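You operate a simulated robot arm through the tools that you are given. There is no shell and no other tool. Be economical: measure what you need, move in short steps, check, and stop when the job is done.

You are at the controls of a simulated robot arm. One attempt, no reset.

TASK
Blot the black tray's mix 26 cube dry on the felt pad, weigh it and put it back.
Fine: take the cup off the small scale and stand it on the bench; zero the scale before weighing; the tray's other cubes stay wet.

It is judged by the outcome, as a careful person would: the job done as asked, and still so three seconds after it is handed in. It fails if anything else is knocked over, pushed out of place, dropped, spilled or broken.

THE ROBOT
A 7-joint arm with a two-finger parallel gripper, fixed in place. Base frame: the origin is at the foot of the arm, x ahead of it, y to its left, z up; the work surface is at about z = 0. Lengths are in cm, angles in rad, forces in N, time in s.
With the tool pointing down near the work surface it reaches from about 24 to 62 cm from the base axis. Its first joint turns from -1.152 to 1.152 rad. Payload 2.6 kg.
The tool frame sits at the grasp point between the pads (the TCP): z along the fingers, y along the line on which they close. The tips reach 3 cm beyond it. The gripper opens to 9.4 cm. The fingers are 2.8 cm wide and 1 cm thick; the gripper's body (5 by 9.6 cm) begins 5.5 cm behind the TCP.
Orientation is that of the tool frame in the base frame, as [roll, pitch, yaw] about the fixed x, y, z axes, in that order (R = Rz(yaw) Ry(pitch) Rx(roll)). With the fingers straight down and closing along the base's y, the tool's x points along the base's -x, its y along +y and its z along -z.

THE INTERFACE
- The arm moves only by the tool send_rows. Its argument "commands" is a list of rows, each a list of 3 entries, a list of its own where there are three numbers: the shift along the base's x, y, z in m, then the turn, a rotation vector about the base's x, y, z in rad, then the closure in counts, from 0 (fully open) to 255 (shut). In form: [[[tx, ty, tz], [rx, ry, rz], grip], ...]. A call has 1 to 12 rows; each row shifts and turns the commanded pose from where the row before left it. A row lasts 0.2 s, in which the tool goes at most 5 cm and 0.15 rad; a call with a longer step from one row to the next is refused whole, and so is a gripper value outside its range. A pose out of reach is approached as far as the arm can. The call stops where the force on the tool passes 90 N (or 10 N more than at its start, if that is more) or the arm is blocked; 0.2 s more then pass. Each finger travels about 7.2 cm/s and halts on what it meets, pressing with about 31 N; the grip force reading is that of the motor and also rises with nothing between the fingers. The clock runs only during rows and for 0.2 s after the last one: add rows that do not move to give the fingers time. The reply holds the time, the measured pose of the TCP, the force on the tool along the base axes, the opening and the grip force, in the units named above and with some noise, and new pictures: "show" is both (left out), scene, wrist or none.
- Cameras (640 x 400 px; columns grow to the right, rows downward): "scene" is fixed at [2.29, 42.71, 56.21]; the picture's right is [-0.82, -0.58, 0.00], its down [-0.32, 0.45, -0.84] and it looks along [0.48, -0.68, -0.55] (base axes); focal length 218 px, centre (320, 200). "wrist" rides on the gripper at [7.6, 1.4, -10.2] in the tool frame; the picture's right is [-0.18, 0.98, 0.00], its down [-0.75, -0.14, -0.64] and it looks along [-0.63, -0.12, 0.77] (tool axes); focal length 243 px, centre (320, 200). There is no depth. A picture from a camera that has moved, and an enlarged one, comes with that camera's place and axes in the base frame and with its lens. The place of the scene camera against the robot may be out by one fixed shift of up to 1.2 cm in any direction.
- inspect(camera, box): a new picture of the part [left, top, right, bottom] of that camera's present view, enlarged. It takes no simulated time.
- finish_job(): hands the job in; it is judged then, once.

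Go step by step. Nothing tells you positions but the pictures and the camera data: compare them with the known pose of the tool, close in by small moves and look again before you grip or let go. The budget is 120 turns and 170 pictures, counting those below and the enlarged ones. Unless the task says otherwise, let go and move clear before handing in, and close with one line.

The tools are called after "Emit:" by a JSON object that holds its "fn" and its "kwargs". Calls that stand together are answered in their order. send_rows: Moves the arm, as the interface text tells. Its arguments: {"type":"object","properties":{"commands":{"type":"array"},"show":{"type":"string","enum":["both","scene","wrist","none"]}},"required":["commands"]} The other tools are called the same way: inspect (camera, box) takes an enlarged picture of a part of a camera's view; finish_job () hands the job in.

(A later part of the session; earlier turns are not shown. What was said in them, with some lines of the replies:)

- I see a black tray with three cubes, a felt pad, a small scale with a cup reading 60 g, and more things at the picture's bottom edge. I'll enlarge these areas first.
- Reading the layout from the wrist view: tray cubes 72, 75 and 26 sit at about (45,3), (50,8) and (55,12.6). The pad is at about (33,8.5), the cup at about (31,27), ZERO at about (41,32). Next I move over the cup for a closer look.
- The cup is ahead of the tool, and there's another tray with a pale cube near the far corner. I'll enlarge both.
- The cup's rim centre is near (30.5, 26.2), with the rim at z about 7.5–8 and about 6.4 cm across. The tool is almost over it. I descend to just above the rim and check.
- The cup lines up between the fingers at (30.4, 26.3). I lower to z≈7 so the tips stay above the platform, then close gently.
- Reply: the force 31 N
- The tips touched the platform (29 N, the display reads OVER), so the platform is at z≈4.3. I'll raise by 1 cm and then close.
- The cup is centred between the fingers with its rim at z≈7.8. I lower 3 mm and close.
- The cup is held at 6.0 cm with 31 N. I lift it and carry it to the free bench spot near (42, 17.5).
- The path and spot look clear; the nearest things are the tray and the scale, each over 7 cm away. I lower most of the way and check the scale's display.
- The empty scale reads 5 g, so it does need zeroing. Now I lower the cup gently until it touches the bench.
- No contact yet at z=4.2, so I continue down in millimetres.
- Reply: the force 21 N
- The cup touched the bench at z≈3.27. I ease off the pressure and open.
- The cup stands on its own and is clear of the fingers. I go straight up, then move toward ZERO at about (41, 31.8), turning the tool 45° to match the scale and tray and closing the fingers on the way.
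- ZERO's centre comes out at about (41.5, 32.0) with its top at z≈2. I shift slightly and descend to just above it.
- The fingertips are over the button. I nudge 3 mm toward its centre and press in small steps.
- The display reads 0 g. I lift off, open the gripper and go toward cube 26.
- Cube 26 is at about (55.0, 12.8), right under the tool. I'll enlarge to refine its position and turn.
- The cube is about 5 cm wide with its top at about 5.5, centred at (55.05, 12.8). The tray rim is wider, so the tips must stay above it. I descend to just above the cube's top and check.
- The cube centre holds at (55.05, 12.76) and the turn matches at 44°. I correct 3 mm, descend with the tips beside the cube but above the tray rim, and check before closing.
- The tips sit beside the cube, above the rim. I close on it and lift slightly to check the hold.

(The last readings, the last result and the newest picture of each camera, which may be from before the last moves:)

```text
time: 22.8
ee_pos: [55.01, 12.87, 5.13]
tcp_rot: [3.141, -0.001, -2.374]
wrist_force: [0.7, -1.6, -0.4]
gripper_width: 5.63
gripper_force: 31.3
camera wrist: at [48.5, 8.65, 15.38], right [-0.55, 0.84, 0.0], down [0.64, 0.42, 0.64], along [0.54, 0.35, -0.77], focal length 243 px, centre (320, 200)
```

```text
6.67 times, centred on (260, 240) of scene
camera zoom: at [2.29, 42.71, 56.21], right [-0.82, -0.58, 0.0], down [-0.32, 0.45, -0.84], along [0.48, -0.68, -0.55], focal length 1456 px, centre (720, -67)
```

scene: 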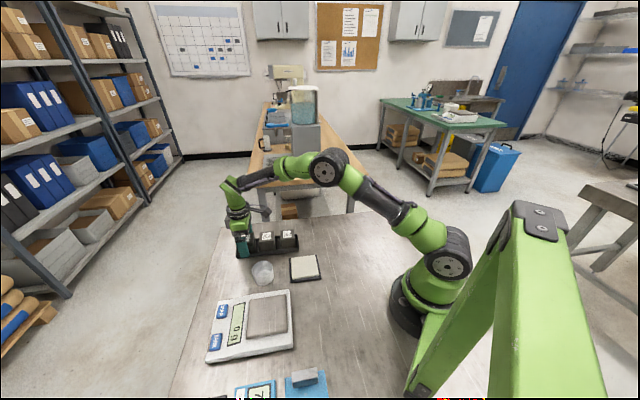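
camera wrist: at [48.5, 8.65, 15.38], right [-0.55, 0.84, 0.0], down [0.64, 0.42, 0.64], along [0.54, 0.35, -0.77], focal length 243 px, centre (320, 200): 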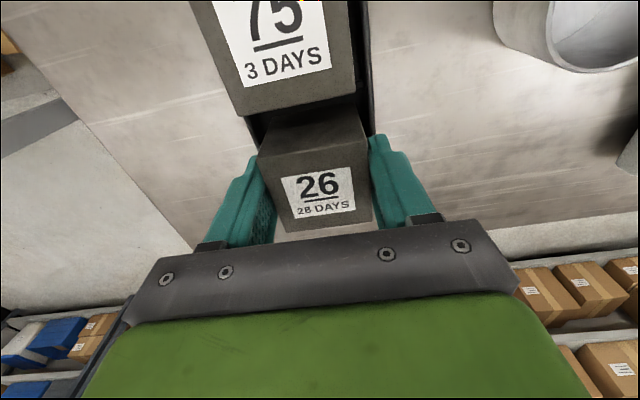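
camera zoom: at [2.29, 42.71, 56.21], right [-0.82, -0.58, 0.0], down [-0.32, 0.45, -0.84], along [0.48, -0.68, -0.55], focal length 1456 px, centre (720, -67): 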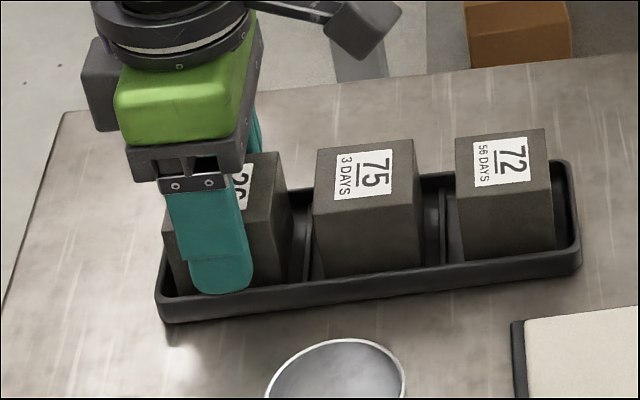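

The grip reads 5.63 cm, a bit wider than estimated. I'll lift 1.5 cm and confirm that only the cube rises and the tray stays put.

Emit:
{"fn": "send_rows", "kwargs": {"commands": [[[0, 0, 0.005], [0, 0, 0], 150], [[0, 0, 0.01], [0, 0, 0], 150], [[0, 0, 0], [0, 0, 0], 150]], "show": "wrist"}}

Emit:
{"fn": "inspect", "kwargs": {"camera": "scene", "box": [225, 210, 305, 280]}}

```text
time: 23.6
ee_pos: [55.02, 12.52, 6.61]
tcp_rot: [-3.14, 0.0, -2.374]
wrist_force: [0.0, -1.4, -3.4]
gripper_width: 5.63
gripper_force: 31.3
camera wrist: at [48.54, 8.62, 16.88], right [-0.55, 0.84, 0.0], down [0.64, 0.42, 0.64], along [0.54, 0.35, -0.77], focal length 243 px, centre (320, 200)
```

wrist: 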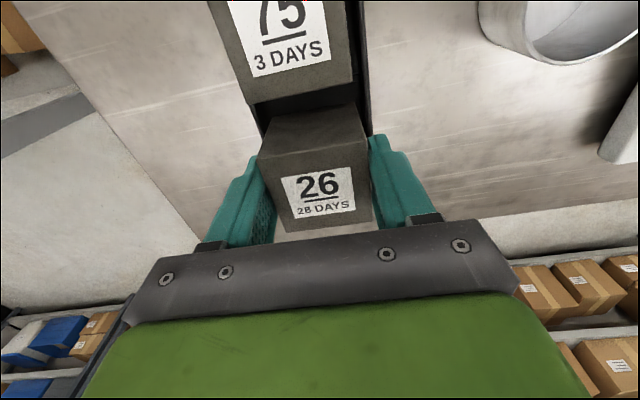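

```text
5.71 times, centred on (265, 245) of scene
camera zoom: at [2.29, 42.71, 56.21], right [-0.82, -0.58, 0.0], down [-0.32, 0.45, -0.84], along [0.48, -0.68, -0.55], focal length 1248 px, centre (634, -57)
```

zoom: 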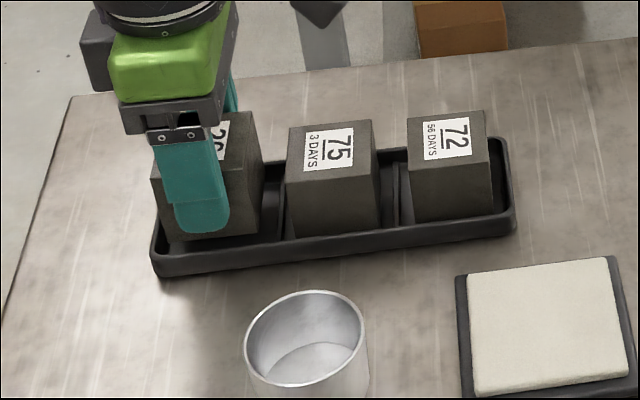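

Only the cube came up, weighing about 3.4 N, and the tray is in place. I lift higher and carry it over the felt pad at about (32.9, 8.7).

Emit:
{"fn": "send_rows", "kwargs": {"commands": [[[0, 0, 0.04], [0, 0, 0], 150], [[0, 0, 0.04], [0, 0, 0], 150], [[0, 0, 0.03], [0, 0, 0], 150], [[-0.037, -0.007, 0], [0, 0, 0], 150], [[-0.037, -0.007, 0], [0, 0, 0], 150], [[-0.037, -0.007, 0], [0, 0, 0], 150], [[-0.037, -0.007, 0], [0, 0, 0], 150], [[-0.037, -0.007, 0], [0, 0, 0], 150], [[-0.036, -0.006, 0], [0, 0, 0], 150], [[0, 0, 0], [0, 0, 0], 150]]}}

Emit:
{"fn": "inspect", "kwargs": {"camera": "scene", "box": [220, 180, 360, 300]}}

```text
time: 25.8
ee_pos: [32.89, 8.65, 17.37]
tcp_rot: [-3.141, -0.001, -2.374]
wrist_force: [-0.2, 0.2, -2.1]
gripper_width: 5.59
gripper_force: 31.4
camera wrist: at [26.42, 4.53, 27.57], right [-0.55, 0.84, 0.0], down [0.64, 0.42, 0.64], along [0.54, 0.35, -0.77], focal length 243 px, centre (320, 200)
```

scene: 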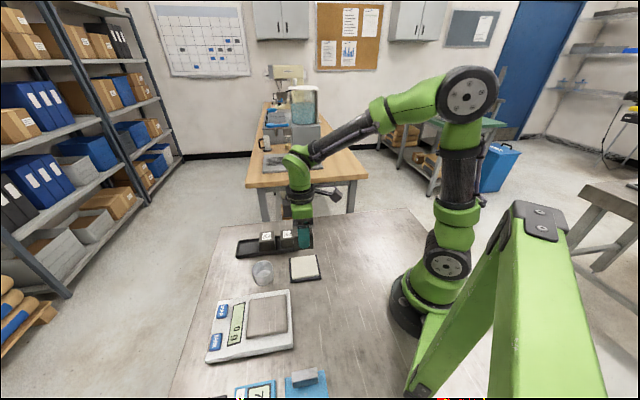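
wrist: 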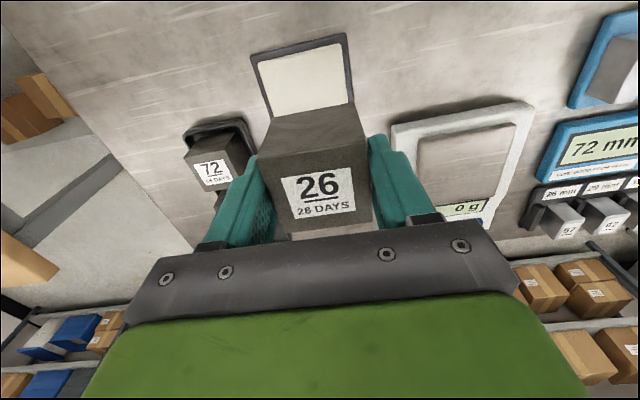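

```text
3.33 times, centred on (290, 240) of scene
camera zoom: at [2.29, 42.71, 56.21], right [-0.82, -0.58, 0.0], down [-0.32, 0.45, -0.84], along [0.48, -0.68, -0.55], focal length 728 px, centre (420, 67)
```

zoom: 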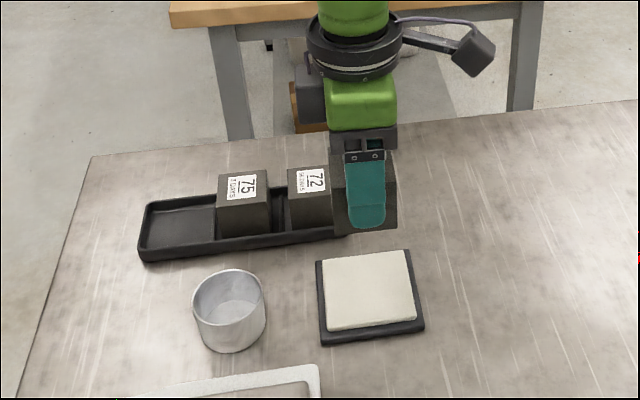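

From two views the pad's centre comes out nearer (33.8, 7.8), and it is turned 45° like the cube. I shift there and lower to a few cm above it.

Emit:
{"fn": "send_rows", "kwargs": {"commands": [[[0.009, -0.0085, -0.03], [0, 0, 0], 150], [[0, 0, -0.04], [0, 0, 0], 150], [[0, 0, -0.02], [0, 0, 0], 150], [[0, 0, 0], [0, 0, 0], 150]]}}

Emit:
{"fn": "inspect", "kwargs": {"camera": "scene", "box": [250, 210, 350, 290]}}

```text
time: 26.8
ee_pos: [33.99, 8.05, 8.49]
tcp_rot: [3.141, 0.002, -2.374]
wrist_force: [0.6, -0.4, -3.2]
gripper_width: 5.64
gripper_force: 30.8
camera wrist: at [27.41, 3.81, 18.78], right [-0.55, 0.84, 0.0], down [0.64, 0.42, 0.64], along [0.54, 0.35, -0.77], focal length 243 px, centre (320, 200)
```

scene: 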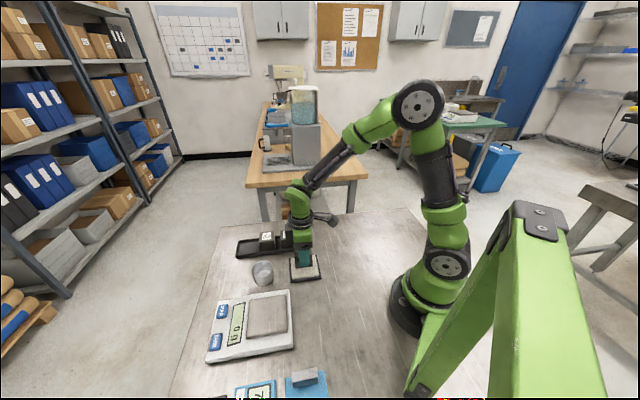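
wrist: 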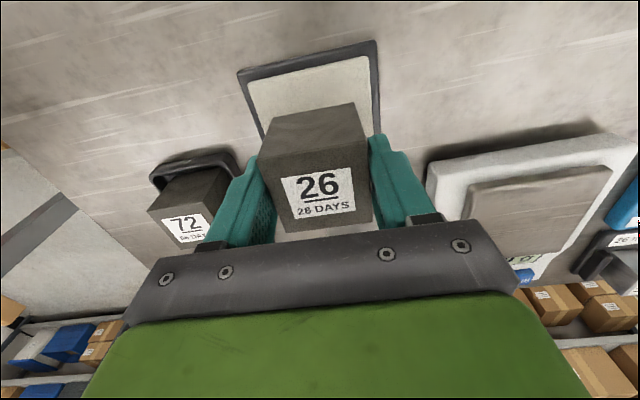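

```text
5.00 times, centred on (300, 250) of scene
camera zoom: at [2.29, 42.71, 56.21], right [-0.82, -0.58, 0.0], down [-0.32, 0.45, -0.84], along [0.48, -0.68, -0.55], focal length 1092 px, centre (420, -50)
```

zoom: 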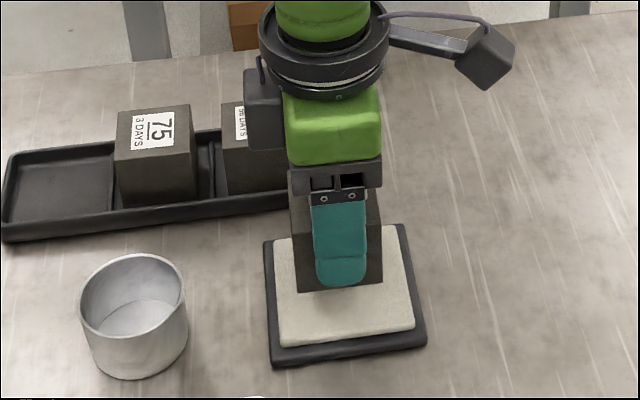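

The cube sits over the felt. I lower slowly until I feel contact.

Emit:
{"fn": "send_rows", "kwargs": {"commands": [[[0, 0, -0.01], [0, 0, 0], 150], [[0, 0, -0.007], [0, 0, 0], 150], [[0, 0, -0.003], [0, 0, 0], 150], [[0, 0, -0.002], [0, 0, 0], 150], [[0, 0, 0], [0, 0, 0], 150]], "show": "none"}}

Emit:
{"fn": "send_rows", "kwargs": {"commands": [[[0, 0, -0.002], [0, 0, 0], 150], [[0, 0, 0], [0, 0, 0], 150]], "show": "none"}}

```text
time: 28.0
ee_pos: [33.87, 7.65, 6.33]
tcp_rot: [-3.141, -0.001, -2.373]
wrist_force: [0.5, -1.1, -3.2]
gripper_width: 5.64
gripper_force: 30.6
```

```text
time: 28.6
ee_pos: [33.8, 7.75, 6.21]
tcp_rot: [3.139, 0.001, -2.376]
wrist_force: [-7.0, -1.6, 13.7]
gripper_width: 5.62
gripper_force: 31.2
```

The cube is now pressed on the felt with about 15 N. I hold for two seconds and look for a change.

Emit:
{"fn": "send_rows", "kwargs": {"commands": [[[0, 0, -0.0005], [0, 0, 0], 150], [[0, 0, 0], [0, 0, 0], 150], [[0, 0, 0], [0, 0, 0], 150], [[0, 0, 0], [0, 0, 0], 150], [[0, 0, 0], [0, 0, 0], 150], [[0, 0, 0], [0, 0, 0], 150], [[0, 0, 0], [0, 0, 0], 150], [[0, 0, 0], [0, 0, 0], 150], [[0, 0, 0], [0, 0, 0], 150], [[0, 0, 0], [0, 0, 0], 150]], "show": "wrist"}}

Emit:
{"fn": "inspect", "kwargs": {"camera": "scene", "box": [230, 210, 350, 290]}}

```text
time: 30.8
ee_pos: [33.93, 7.79, 6.13]
tcp_rot: [-3.138, 0.001, -2.373]
wrist_force: [-2.9, 1.2, 21.4]
gripper_width: 5.61
gripper_force: 31.4
camera wrist: at [27.39, 3.67, 16.37], right [-0.55, 0.83, 0.0], down [0.64, 0.42, 0.64], along [0.54, 0.35, -0.77], focal length 243 px, centre (320, 200)
```

wrist: 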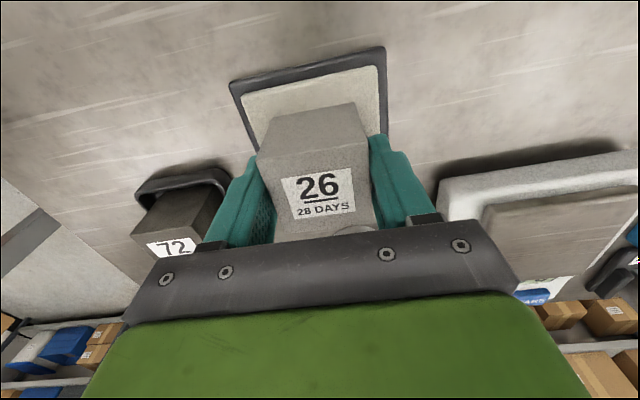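

```text
5.00 times, centred on (290, 250) of scene
camera zoom: at [2.28, 42.71, 56.21], right [-0.82, -0.58, 0.0], down [-0.32, 0.45, -0.84], along [0.48, -0.68, -0.55], focal length 1092 px, centre (470, -50)
```

zoom: 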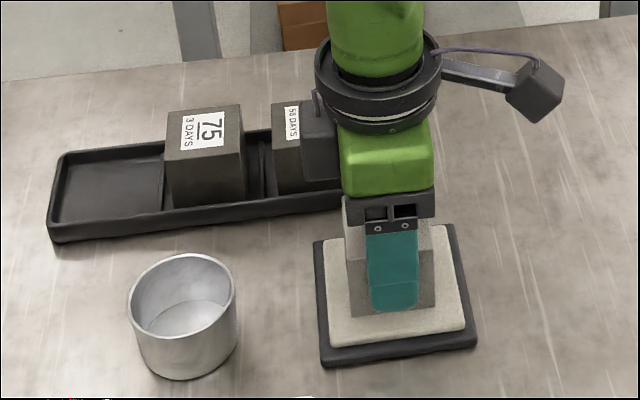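

The cube has turned light grey, so it is dry, and 75 and 72 are still dark. I lift and carry it to above the platform's centre at about (30.4, 26.3).

Emit:
{"fn": "send_rows", "kwargs": {"commands": [[[0, 0, 0.03], [0, 0, 0], 150], [[0, 0, 0.04], [0, 0, 0], 150], [[0, 0, 0.03], [0, 0, 0], 150], [[-0.007, 0.037, 0], [0, 0, 0], 150], [[-0.007, 0.037, 0], [0, 0, 0], 150], [[-0.007, 0.037, 0], [0, 0, 0], 150], [[-0.007, 0.037, 0], [0, 0, 0], 150], [[-0.007, 0.037, 0], [0, 0, 0], 150], [[0, 0, 0], [0, 0, 0], 150]]}}

Emit:
{"fn": "inspect", "kwargs": {"camera": "scene", "box": [190, 230, 350, 370]}}

```text
time: 32.8
ee_pos: [30.36, 26.31, 16.19]
tcp_rot: [-3.141, 0.0, -2.375]
wrist_force: [0.0, -0.1, -2.7]
gripper_width: 5.61
gripper_force: 30.8
camera wrist: at [23.82, 22.16, 26.47], right [-0.55, 0.84, 0.0], down [0.64, 0.42, 0.64], along [0.54, 0.35, -0.77], focal length 243 px, centre (320, 200)
```

scene: 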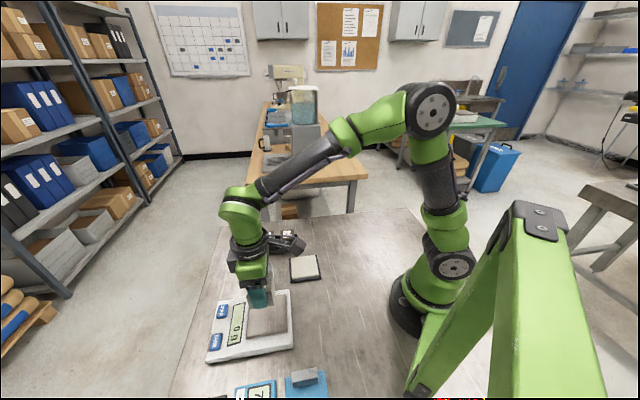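
wrist: 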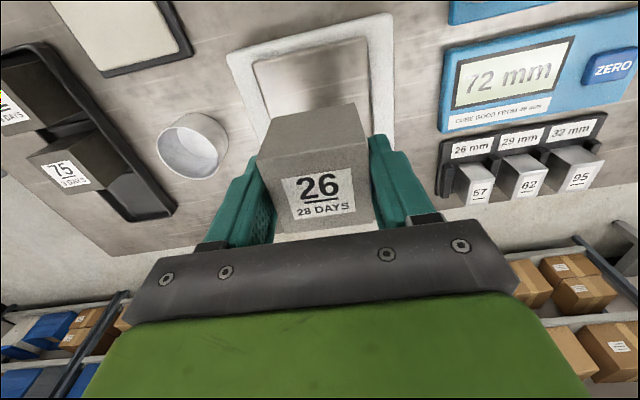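

```text
2.86 times, centred on (270, 300) of scene
camera zoom: at [2.29, 42.72, 56.21], right [-0.82, -0.58, 0.0], down [-0.32, 0.45, -0.84], along [0.48, -0.68, -0.55], focal length 624 px, centre (463, -86)
```

zoom: 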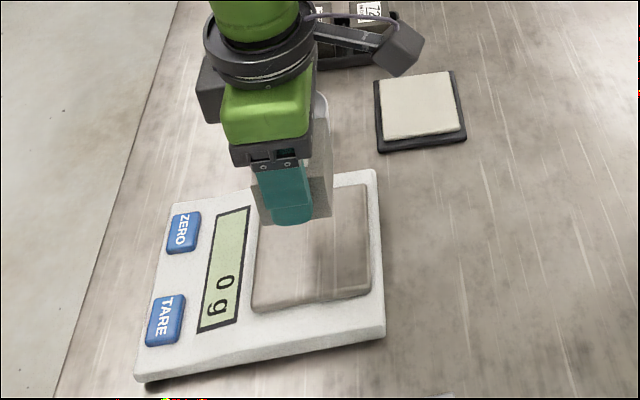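

The scale still reads 0 g and the cube is over the platform. I lower to near contact.

Emit:
{"fn": "send_rows", "kwargs": {"commands": [[[0, 0, -0.03], [0, 0, 0], 150], [[0, 0, -0.022], [0, 0, 0], 150], [[0, 0, -0.006], [0, 0, 0], 150], [[0, 0, 0], [0, 0, 0], 150]]}}

Emit:
{"fn": "inspect", "kwargs": {"camera": "scene", "box": [190, 270, 310, 370]}}

```text
time: 33.8
ee_pos: [30.38, 26.16, 10.55]
tcp_rot: [3.141, 0.001, -2.376]
wrist_force: [0.0, -1.1, -2.9]
gripper_width: 5.62
gripper_force: 30.7
camera wrist: at [23.84, 22.11, 20.71], right [-0.55, 0.84, 0.0], down [0.64, 0.42, 0.64], along [0.54, 0.35, -0.77], focal length 243 px, centre (320, 200)
```

scene: 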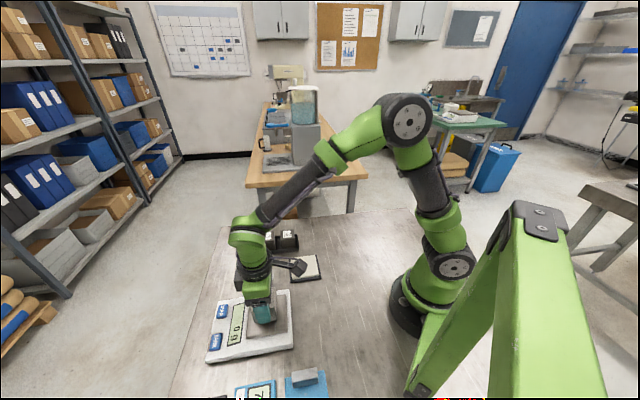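
wrist: 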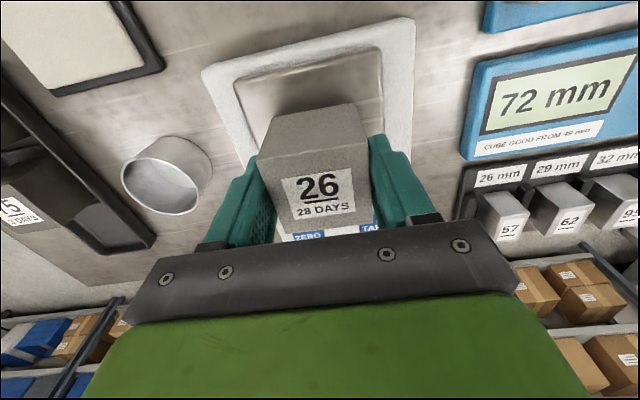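

```text
4.00 times, centred on (250, 320) of scene
camera zoom: at [2.29, 42.71, 56.21], right [-0.82, -0.58, 0.0], down [-0.32, 0.45, -0.84], along [0.48, -0.68, -0.55], focal length 874 px, centre (600, -280)
```

zoom: 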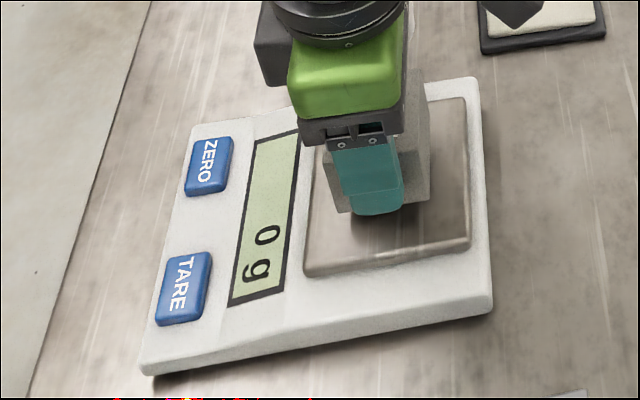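

Emit:
{"fn": "send_rows", "kwargs": {"commands": [[[0, 0, -0.005], [0, 0, 0], 150], [[0, 0, -0.003], [0, 0, 0], 150], [[0, 0, -0.002], [0, 0, 0], 150], [[0, 0, 0], [0, 0, 0], 150]], "show": "none"}}

Emit:
{"fn": "send_rows", "kwargs": {"commands": [[[0, 0, -0.002], [0, 0, 0], 150], [[0, 0, 0], [0, 0, 0], 150]], "show": "none"}}

Emit:
{"fn": "inspect", "kwargs": {"camera": "scene", "box": [190, 270, 310, 370]}}

```text
time: 34.8
ee_pos: [30.36, 26.38, 9.33]
tcp_rot: [3.14, 0.0, -2.373]
wrist_force: [0.0, -0.4, -3.2]
gripper_width: 5.65
gripper_force: 30.9
```

```text
time: 35.4
ee_pos: [30.28, 26.07, 9.08]
tcp_rot: [-3.141, 0.001, -2.372]
wrist_force: [-1.1, -1.2, -0.9]
gripper_width: 5.62
gripper_force: 30.8
```

```text
4.00 times, centred on (250, 320) of scene
camera zoom: at [2.29, 42.71, 56.21], right [-0.82, -0.58, 0.0], down [-0.32, 0.45, -0.84], along [0.48, -0.68, -0.55], focal length 874 px, centre (600, -280)
```

zoom: 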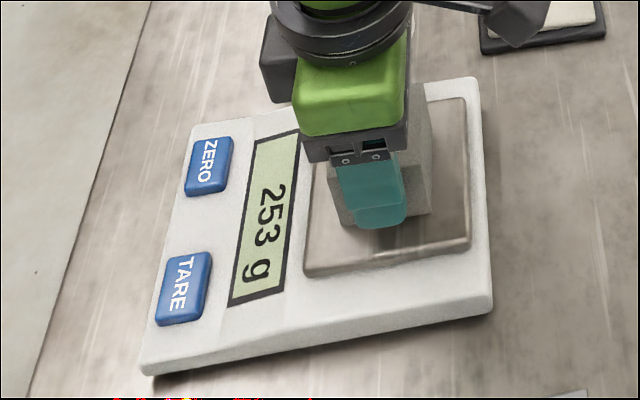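

The cube is just touching at 253 g. I lower another half millimetre, release it and read the settled weight.

Emit:
{"fn": "send_rows", "kwargs": {"commands": [[[0, 0, -0.0005], [0, 0, 0], 150], [[0, 0, 0], [0, 0, 0], 90], [[0, 0, 0], [0, 0, 0], 50], [[0, 0, 0], [0, 0, 0], 20], [[0, 0, 0], [0, 0, 0], 20], [[0, 0, 0], [0, 0, 0], 20], [[0, 0, 0], [0, 0, 0], 20], [[0, 0, 0], [0, 0, 0], 20], [[0, 0, 0], [0, 0, 0], 20]], "show": "wrist"}}

Emit:
{"fn": "inspect", "kwargs": {"camera": "scene", "box": [190, 270, 310, 370]}}

```text
time: 37.4
ee_pos: [30.28, 26.23, 9.1]
tcp_rot: [-3.141, 0.002, -2.373]
wrist_force: [0.0, -0.1, 0.0]
gripper_width: 8.66
gripper_force: 0.0
camera wrist: at [23.83, 22.17, 19.34], right [-0.55, 0.84, 0.0], down [0.64, 0.42, 0.64], along [0.54, 0.35, -0.77], focal length 243 px, centre (320, 200)
```

wrist: 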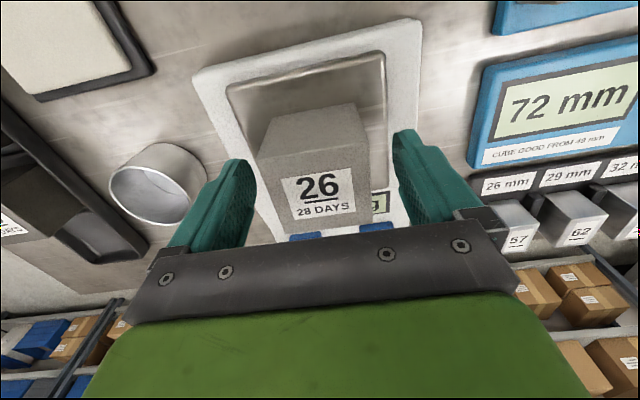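

```text
4.00 times, centred on (250, 320) of scene
camera zoom: at [2.29, 42.71, 56.21], right [-0.82, -0.58, 0.0], down [-0.32, 0.45, -0.84], along [0.48, -0.68, -0.55], focal length 874 px, centre (600, -280)
```

zoom: 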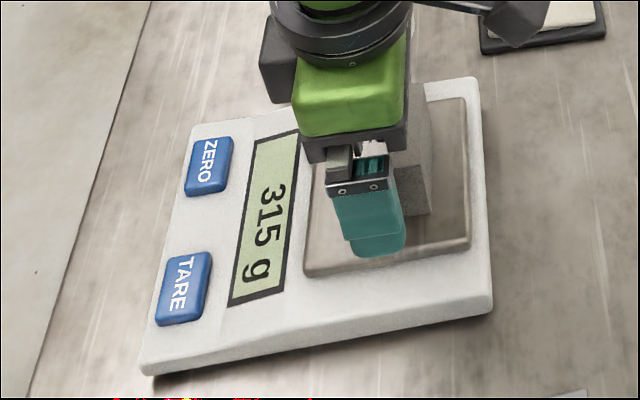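

The cube stands free and the display shows 315 g. I hold a moment longer to confirm it's steady, then take hold again at the same pose.

Emit:
{"fn": "send_rows", "kwargs": {"commands": [[[0, 0, 0], [0, 0, 0], 20], [[0, 0, 0], [0, 0, 0], 20], [[0, 0, 0], [0, 0, 0], 20], [[0, 0, 0], [0, 0, 0], 20], [[0, 0, 0], [0, 0, 0], 20], [[0, 0, 0], [0, 0, 0], 20]], "show": "none"}}

Emit:
{"fn": "inspect", "kwargs": {"camera": "scene", "box": [190, 270, 310, 370]}}

Emit:
{"fn": "send_rows", "kwargs": {"commands": [[[0, 0, 0], [0, 0, 0], 60], [[0, 0, 0], [0, 0, 0], 95], [[0, 0, 0], [0, 0, 0], 120], [[0, 0, 0], [0, 0, 0], 150], [[0, 0, 0], [0, 0, 0], 150], [[0, 0, 0], [0, 0, 0], 150]], "show": "wrist"}}

```text
time: 38.8
ee_pos: [30.36, 26.36, 9.05]
tcp_rot: [3.141, 0.001, -2.372]
wrist_force: [-0.5, -0.3, 1.1]
gripper_width: 8.66
gripper_force: 0.0
```

```text
4.00 times, centred on (250, 320) of scene
camera zoom: at [2.29, 42.71, 56.21], right [-0.82, -0.58, 0.0], down [-0.32, 0.45, -0.84], along [0.48, -0.68, -0.55], focal length 874 px, centre (600, -280)
```

zoom: 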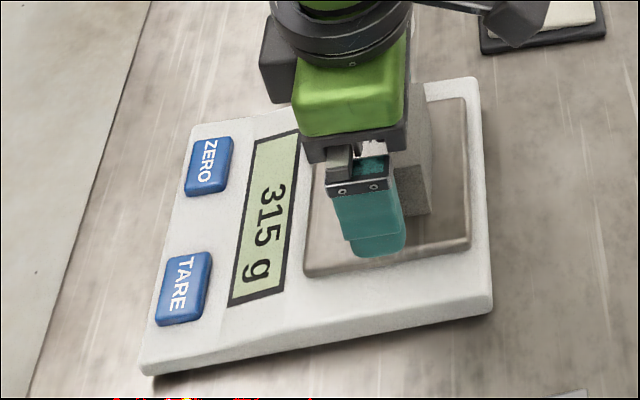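

```text
time: 40.2
ee_pos: [30.27, 26.24, 9.04]
tcp_rot: [3.142, 0.0, -2.373]
wrist_force: [0.1, 0.1, -0.3]
gripper_width: 5.61
gripper_force: 31.0
camera wrist: at [23.82, 22.18, 19.34], right [-0.55, 0.84, 0.0], down [0.64, 0.42, 0.64], along [0.54, 0.35, -0.77], focal length 243 px, centre (320, 200)
```

wrist: 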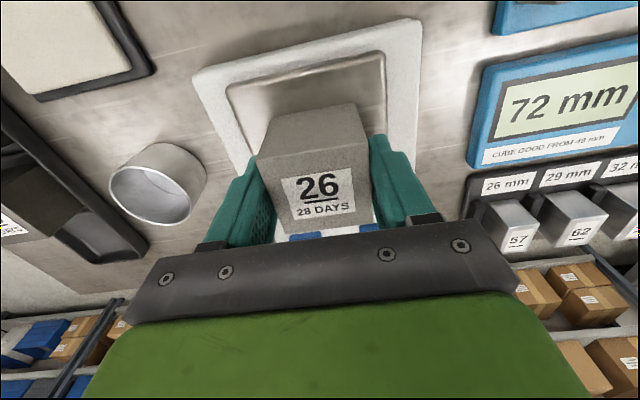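

The steady weight is 315 g and the cube is held again. Reversing the commanded shifts since the grasp (+24.7, −13.55 cm) takes it back above its slot; I travel high over the cup.

Emit:
{"fn": "send_rows", "kwargs": {"commands": [[[0, 0, 0.04], [0, 0, 0], 150], [[0, 0, 0.04], [0, 0, 0], 150], [[0.0412, -0.0226, 0], [0, 0, 0], 150], [[0.0412, -0.0226, 0], [0, 0, 0], 150], [[0.0412, -0.0226, 0], [0, 0, 0], 150], [[0.0412, -0.0226, 0], [0, 0, 0], 150], [[0.0412, -0.0226, 0], [0, 0, 0], 150], [[0.041, -0.0225, 0], [0, 0, 0], 150], [[0, 0, 0], [0, 0, 0], 150], [[0, 0, -0.04], [0, 0, 0], 150], [[0, 0, -0.035], [0, 0, 0], 150], [[0, 0, 0], [0, 0, 0], 150]]}}

Emit:
{"fn": "inspect", "kwargs": {"camera": "scene", "box": [215, 200, 315, 280]}}

Emit:
{"fn": "inspect", "kwargs": {"camera": "wrist", "box": [180, 0, 460, 240]}}

```text
time: 42.8
ee_pos: [55.23, 12.81, 9.42]
tcp_rot: [3.141, 0.001, -2.376]
wrist_force: [0.0, -0.4, -3.2]
gripper_width: 5.61
gripper_force: 30.8
camera wrist: at [48.67, 8.64, 19.69], right [-0.55, 0.84, 0.0], down [0.64, 0.42, 0.64], along [0.54, 0.35, -0.77], focal length 243 px, centre (320, 200)
```

scene: 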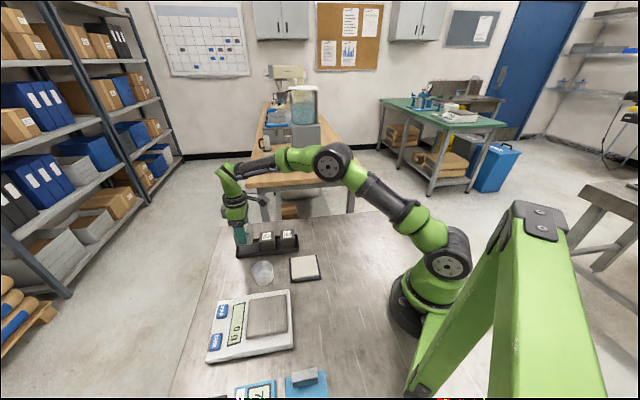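
wrist: 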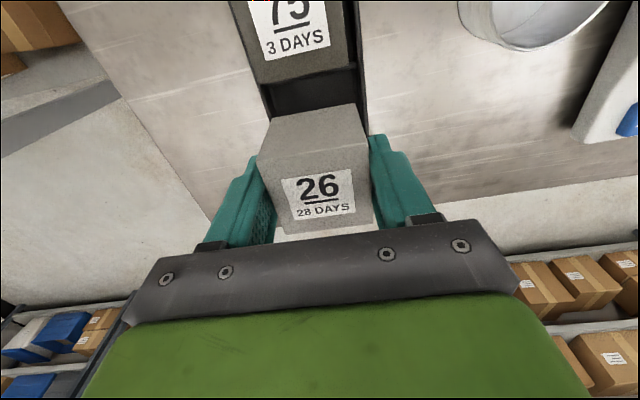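

```text
5.00 times, centred on (265, 240) of scene
camera zoom: at [2.29, 42.71, 56.21], right [-0.82, -0.58, 0.0], down [-0.32, 0.45, -0.84], along [0.48, -0.68, -0.55], focal length 1092 px, centre (595, 0)
```

zoom: 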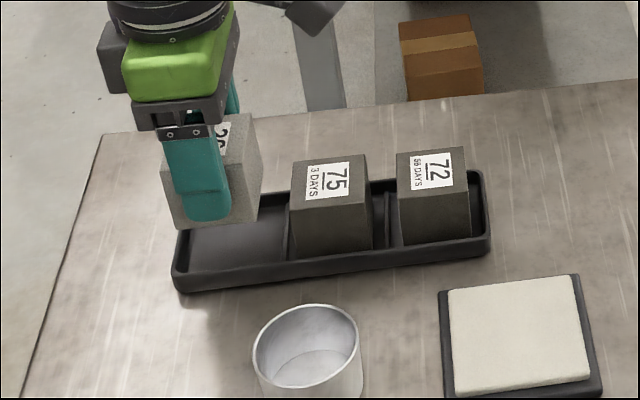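

```text
1.67 times, centred on (320, 120) of wrist
camera zoom: at [48.67, 8.64, 19.69], right [-0.55, 0.84, 0.0], down [0.64, 0.42, 0.64], along [0.54, 0.35, -0.77], focal length 404 px, centre (320, 333)
```

zoom: 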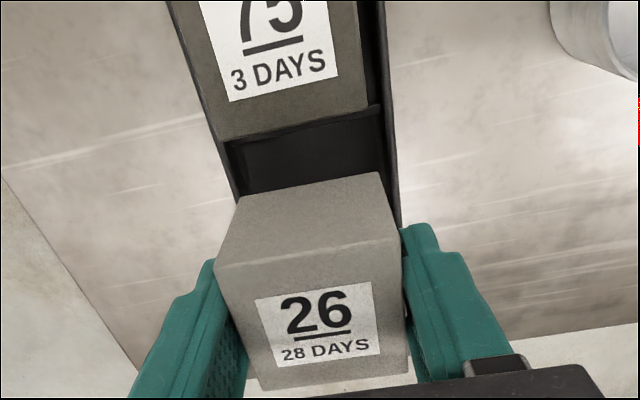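

The cube is above its empty slot and aligned. I lower slowly, stopping just above the floor of the slot.

Emit:
{"fn": "send_rows", "kwargs": {"commands": [[[0, 0, -0.012], [0, 0, 0], 150], [[0, 0, -0.01], [0, 0, 0], 150], [[0, 0, -0.01], [0, 0, 0], 150], [[0, 0, -0.008], [0, 0, 0], 150], [[0, 0, 0], [0, 0, 0], 150]], "show": "wrist"}}

Emit:
{"fn": "inspect", "kwargs": {"camera": "scene", "box": [215, 200, 315, 280]}}

```text
time: 44.0
ee_pos: [55.06, 12.64, 5.44]
tcp_rot: [3.14, 0.0, -2.375]
wrist_force: [-1.2, 0.1, -3.1]
gripper_width: 5.62
gripper_force: 31.4
camera wrist: at [48.58, 8.52, 15.72], right [-0.55, 0.84, 0.0], down [0.64, 0.42, 0.64], along [0.54, 0.35, -0.77], focal length 243 px, centre (320, 200)
```

wrist: 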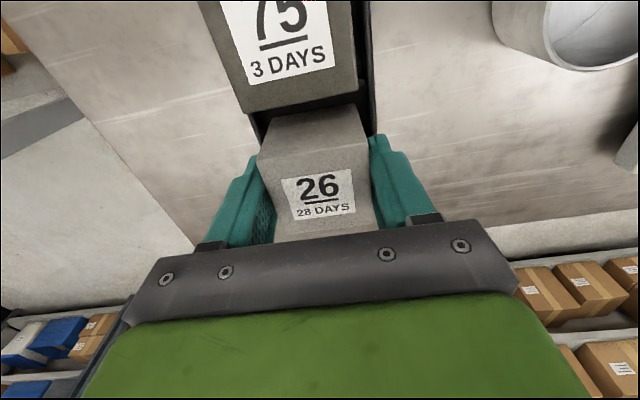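

```text
5.00 times, centred on (265, 240) of scene
camera zoom: at [2.29, 42.71, 56.21], right [-0.82, -0.58, 0.0], down [-0.32, 0.45, -0.84], along [0.48, -0.68, -0.55], focal length 1092 px, centre (595, 0)
```

zoom: 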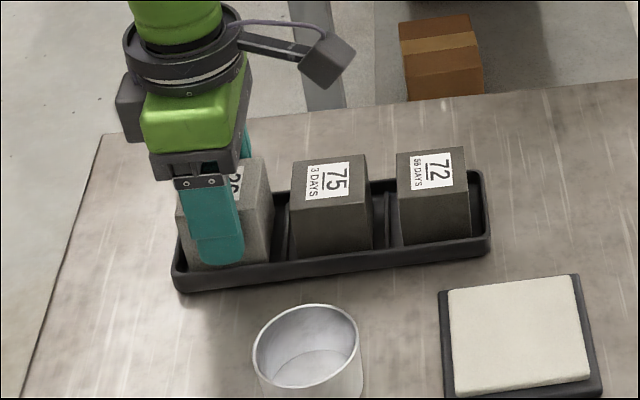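

The cube is entering its slot without contact. I lower the remaining few millimetres.

Emit:
{"fn": "send_rows", "kwargs": {"commands": [[[0, 0, -0.002], [0, 0, 0], 150], [[0, 0, -0.002], [0, 0, 0], 150], [[0, 0, 0], [0, 0, 0], 150]], "show": "none"}}

Emit:
{"fn": "send_rows", "kwargs": {"commands": [[[0, 0, -0.0015], [0, 0, 0], 150], [[0, 0, 0], [0, 0, 0], 150]], "show": "none"}}

```text
time: 44.8
ee_pos: [55.1, 12.79, 5.11]
tcp_rot: [3.14, 0.0, -2.373]
wrist_force: [0.2, 0.9, -3.1]
gripper_width: 5.61
gripper_force: 30.4
```

```text
time: 45.4
ee_pos: [55.14, 12.67, 5.02]
tcp_rot: [3.14, 0.0, -2.374]
wrist_force: [-1.6, 0.1, -0.5]
gripper_width: 5.61
gripper_force: 30.9
```

The cube's weight is now carried by the tray (−0.5 N), so it is down. I open and rise clear.

Emit:
{"fn": "send_rows", "kwargs": {"commands": [[[0, 0, -0.0005], [0, 0, 0], 150], [[0, 0, 0], [0, 0, 0], 100], [[0, 0, 0], [0, 0, 0], 60], [[0, 0, 0], [0, 0, 0], 0], [[0, 0, 0], [0, 0, 0], 0], [[0, 0, 0.03], [0, 0, 0], 0], [[0, 0, 0.04], [0, 0, 0], 0], [[0, 0, 0.04], [0, 0, 0], 0], [[-0.03, 0, 0.04], [0, 0, 0], 0], [[-0.04, 0, 0.03], [0, 0, 0], 0], [[-0.04, 0, 0.03], [0, 0, 0], 0], [[0, 0, 0], [0, 0, 0], 0]]}}

Emit:
{"fn": "inspect", "kwargs": {"camera": "scene", "box": [190, 210, 350, 370]}}

Emit:
{"fn": "inspect", "kwargs": {"camera": "wrist", "box": [200, 0, 460, 220]}}

```text
time: 48.0
ee_pos: [43.77, 12.82, 25.97]
tcp_rot: [3.14, 0.001, -2.374]
wrist_force: [0.7, 0.7, 0.1]
gripper_width: 9.39
gripper_force: 0.1
camera wrist: at [37.35, 8.66, 36.27], right [-0.55, 0.83, 0.0], down [0.64, 0.42, 0.64], along [0.54, 0.35, -0.77], focal length 243 px, centre (320, 200)
```

scene: 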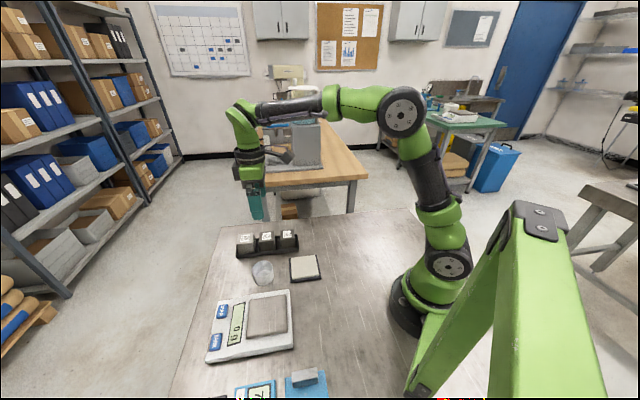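
wrist: 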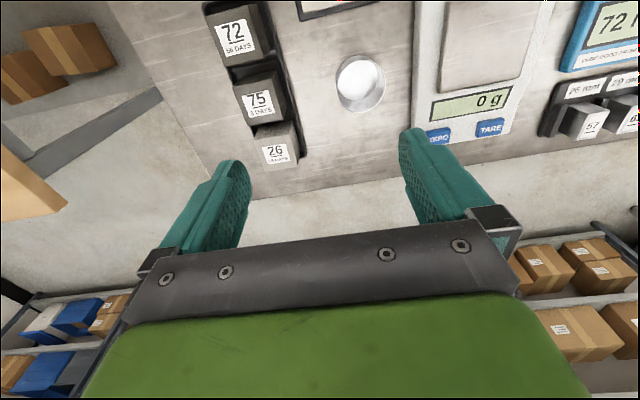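

```text
2.50 times, centred on (270, 290) of scene
camera zoom: at [2.28, 42.71, 56.21], right [-0.82, -0.58, 0.0], down [-0.32, 0.45, -0.84], along [0.48, -0.68, -0.55], focal length 546 px, centre (445, -25)
```

zoom: 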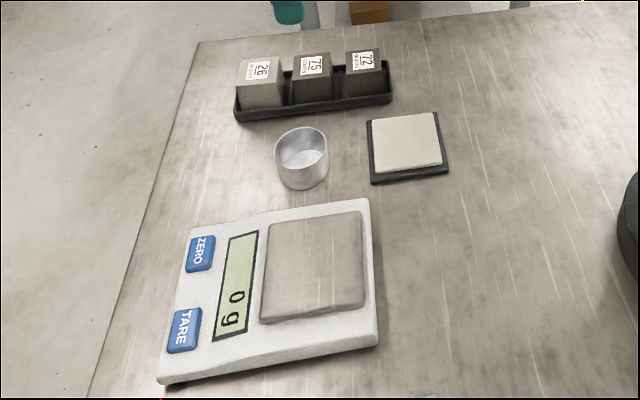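

```text
1.82 times, centred on (330, 110) of wrist
camera zoom: at [37.35, 8.66, 36.27], right [-0.55, 0.83, 0.0], down [0.64, 0.42, 0.64], along [0.54, 0.35, -0.77], focal length 441 px, centre (302, 364)
```

zoom: 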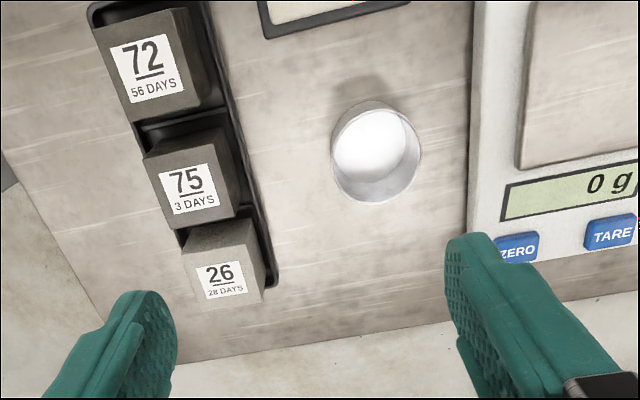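

Cube 26 is back in its slot, light and dry. Cubes 75 and 72 are still dark, the scale reads 0 g, the cup stands on the bench and the arm is clear, so I hand in.

Emit:
{"fn": "finish_job", "kwargs": {}}

```text
The job is handed in.
```

I blotted the mix 26 cube dry on the felt, weighed it at 315 g on the zeroed scale, and put it back in its slot in the black tray. The cup is standing on the bench, and the other two cubes are still wet.
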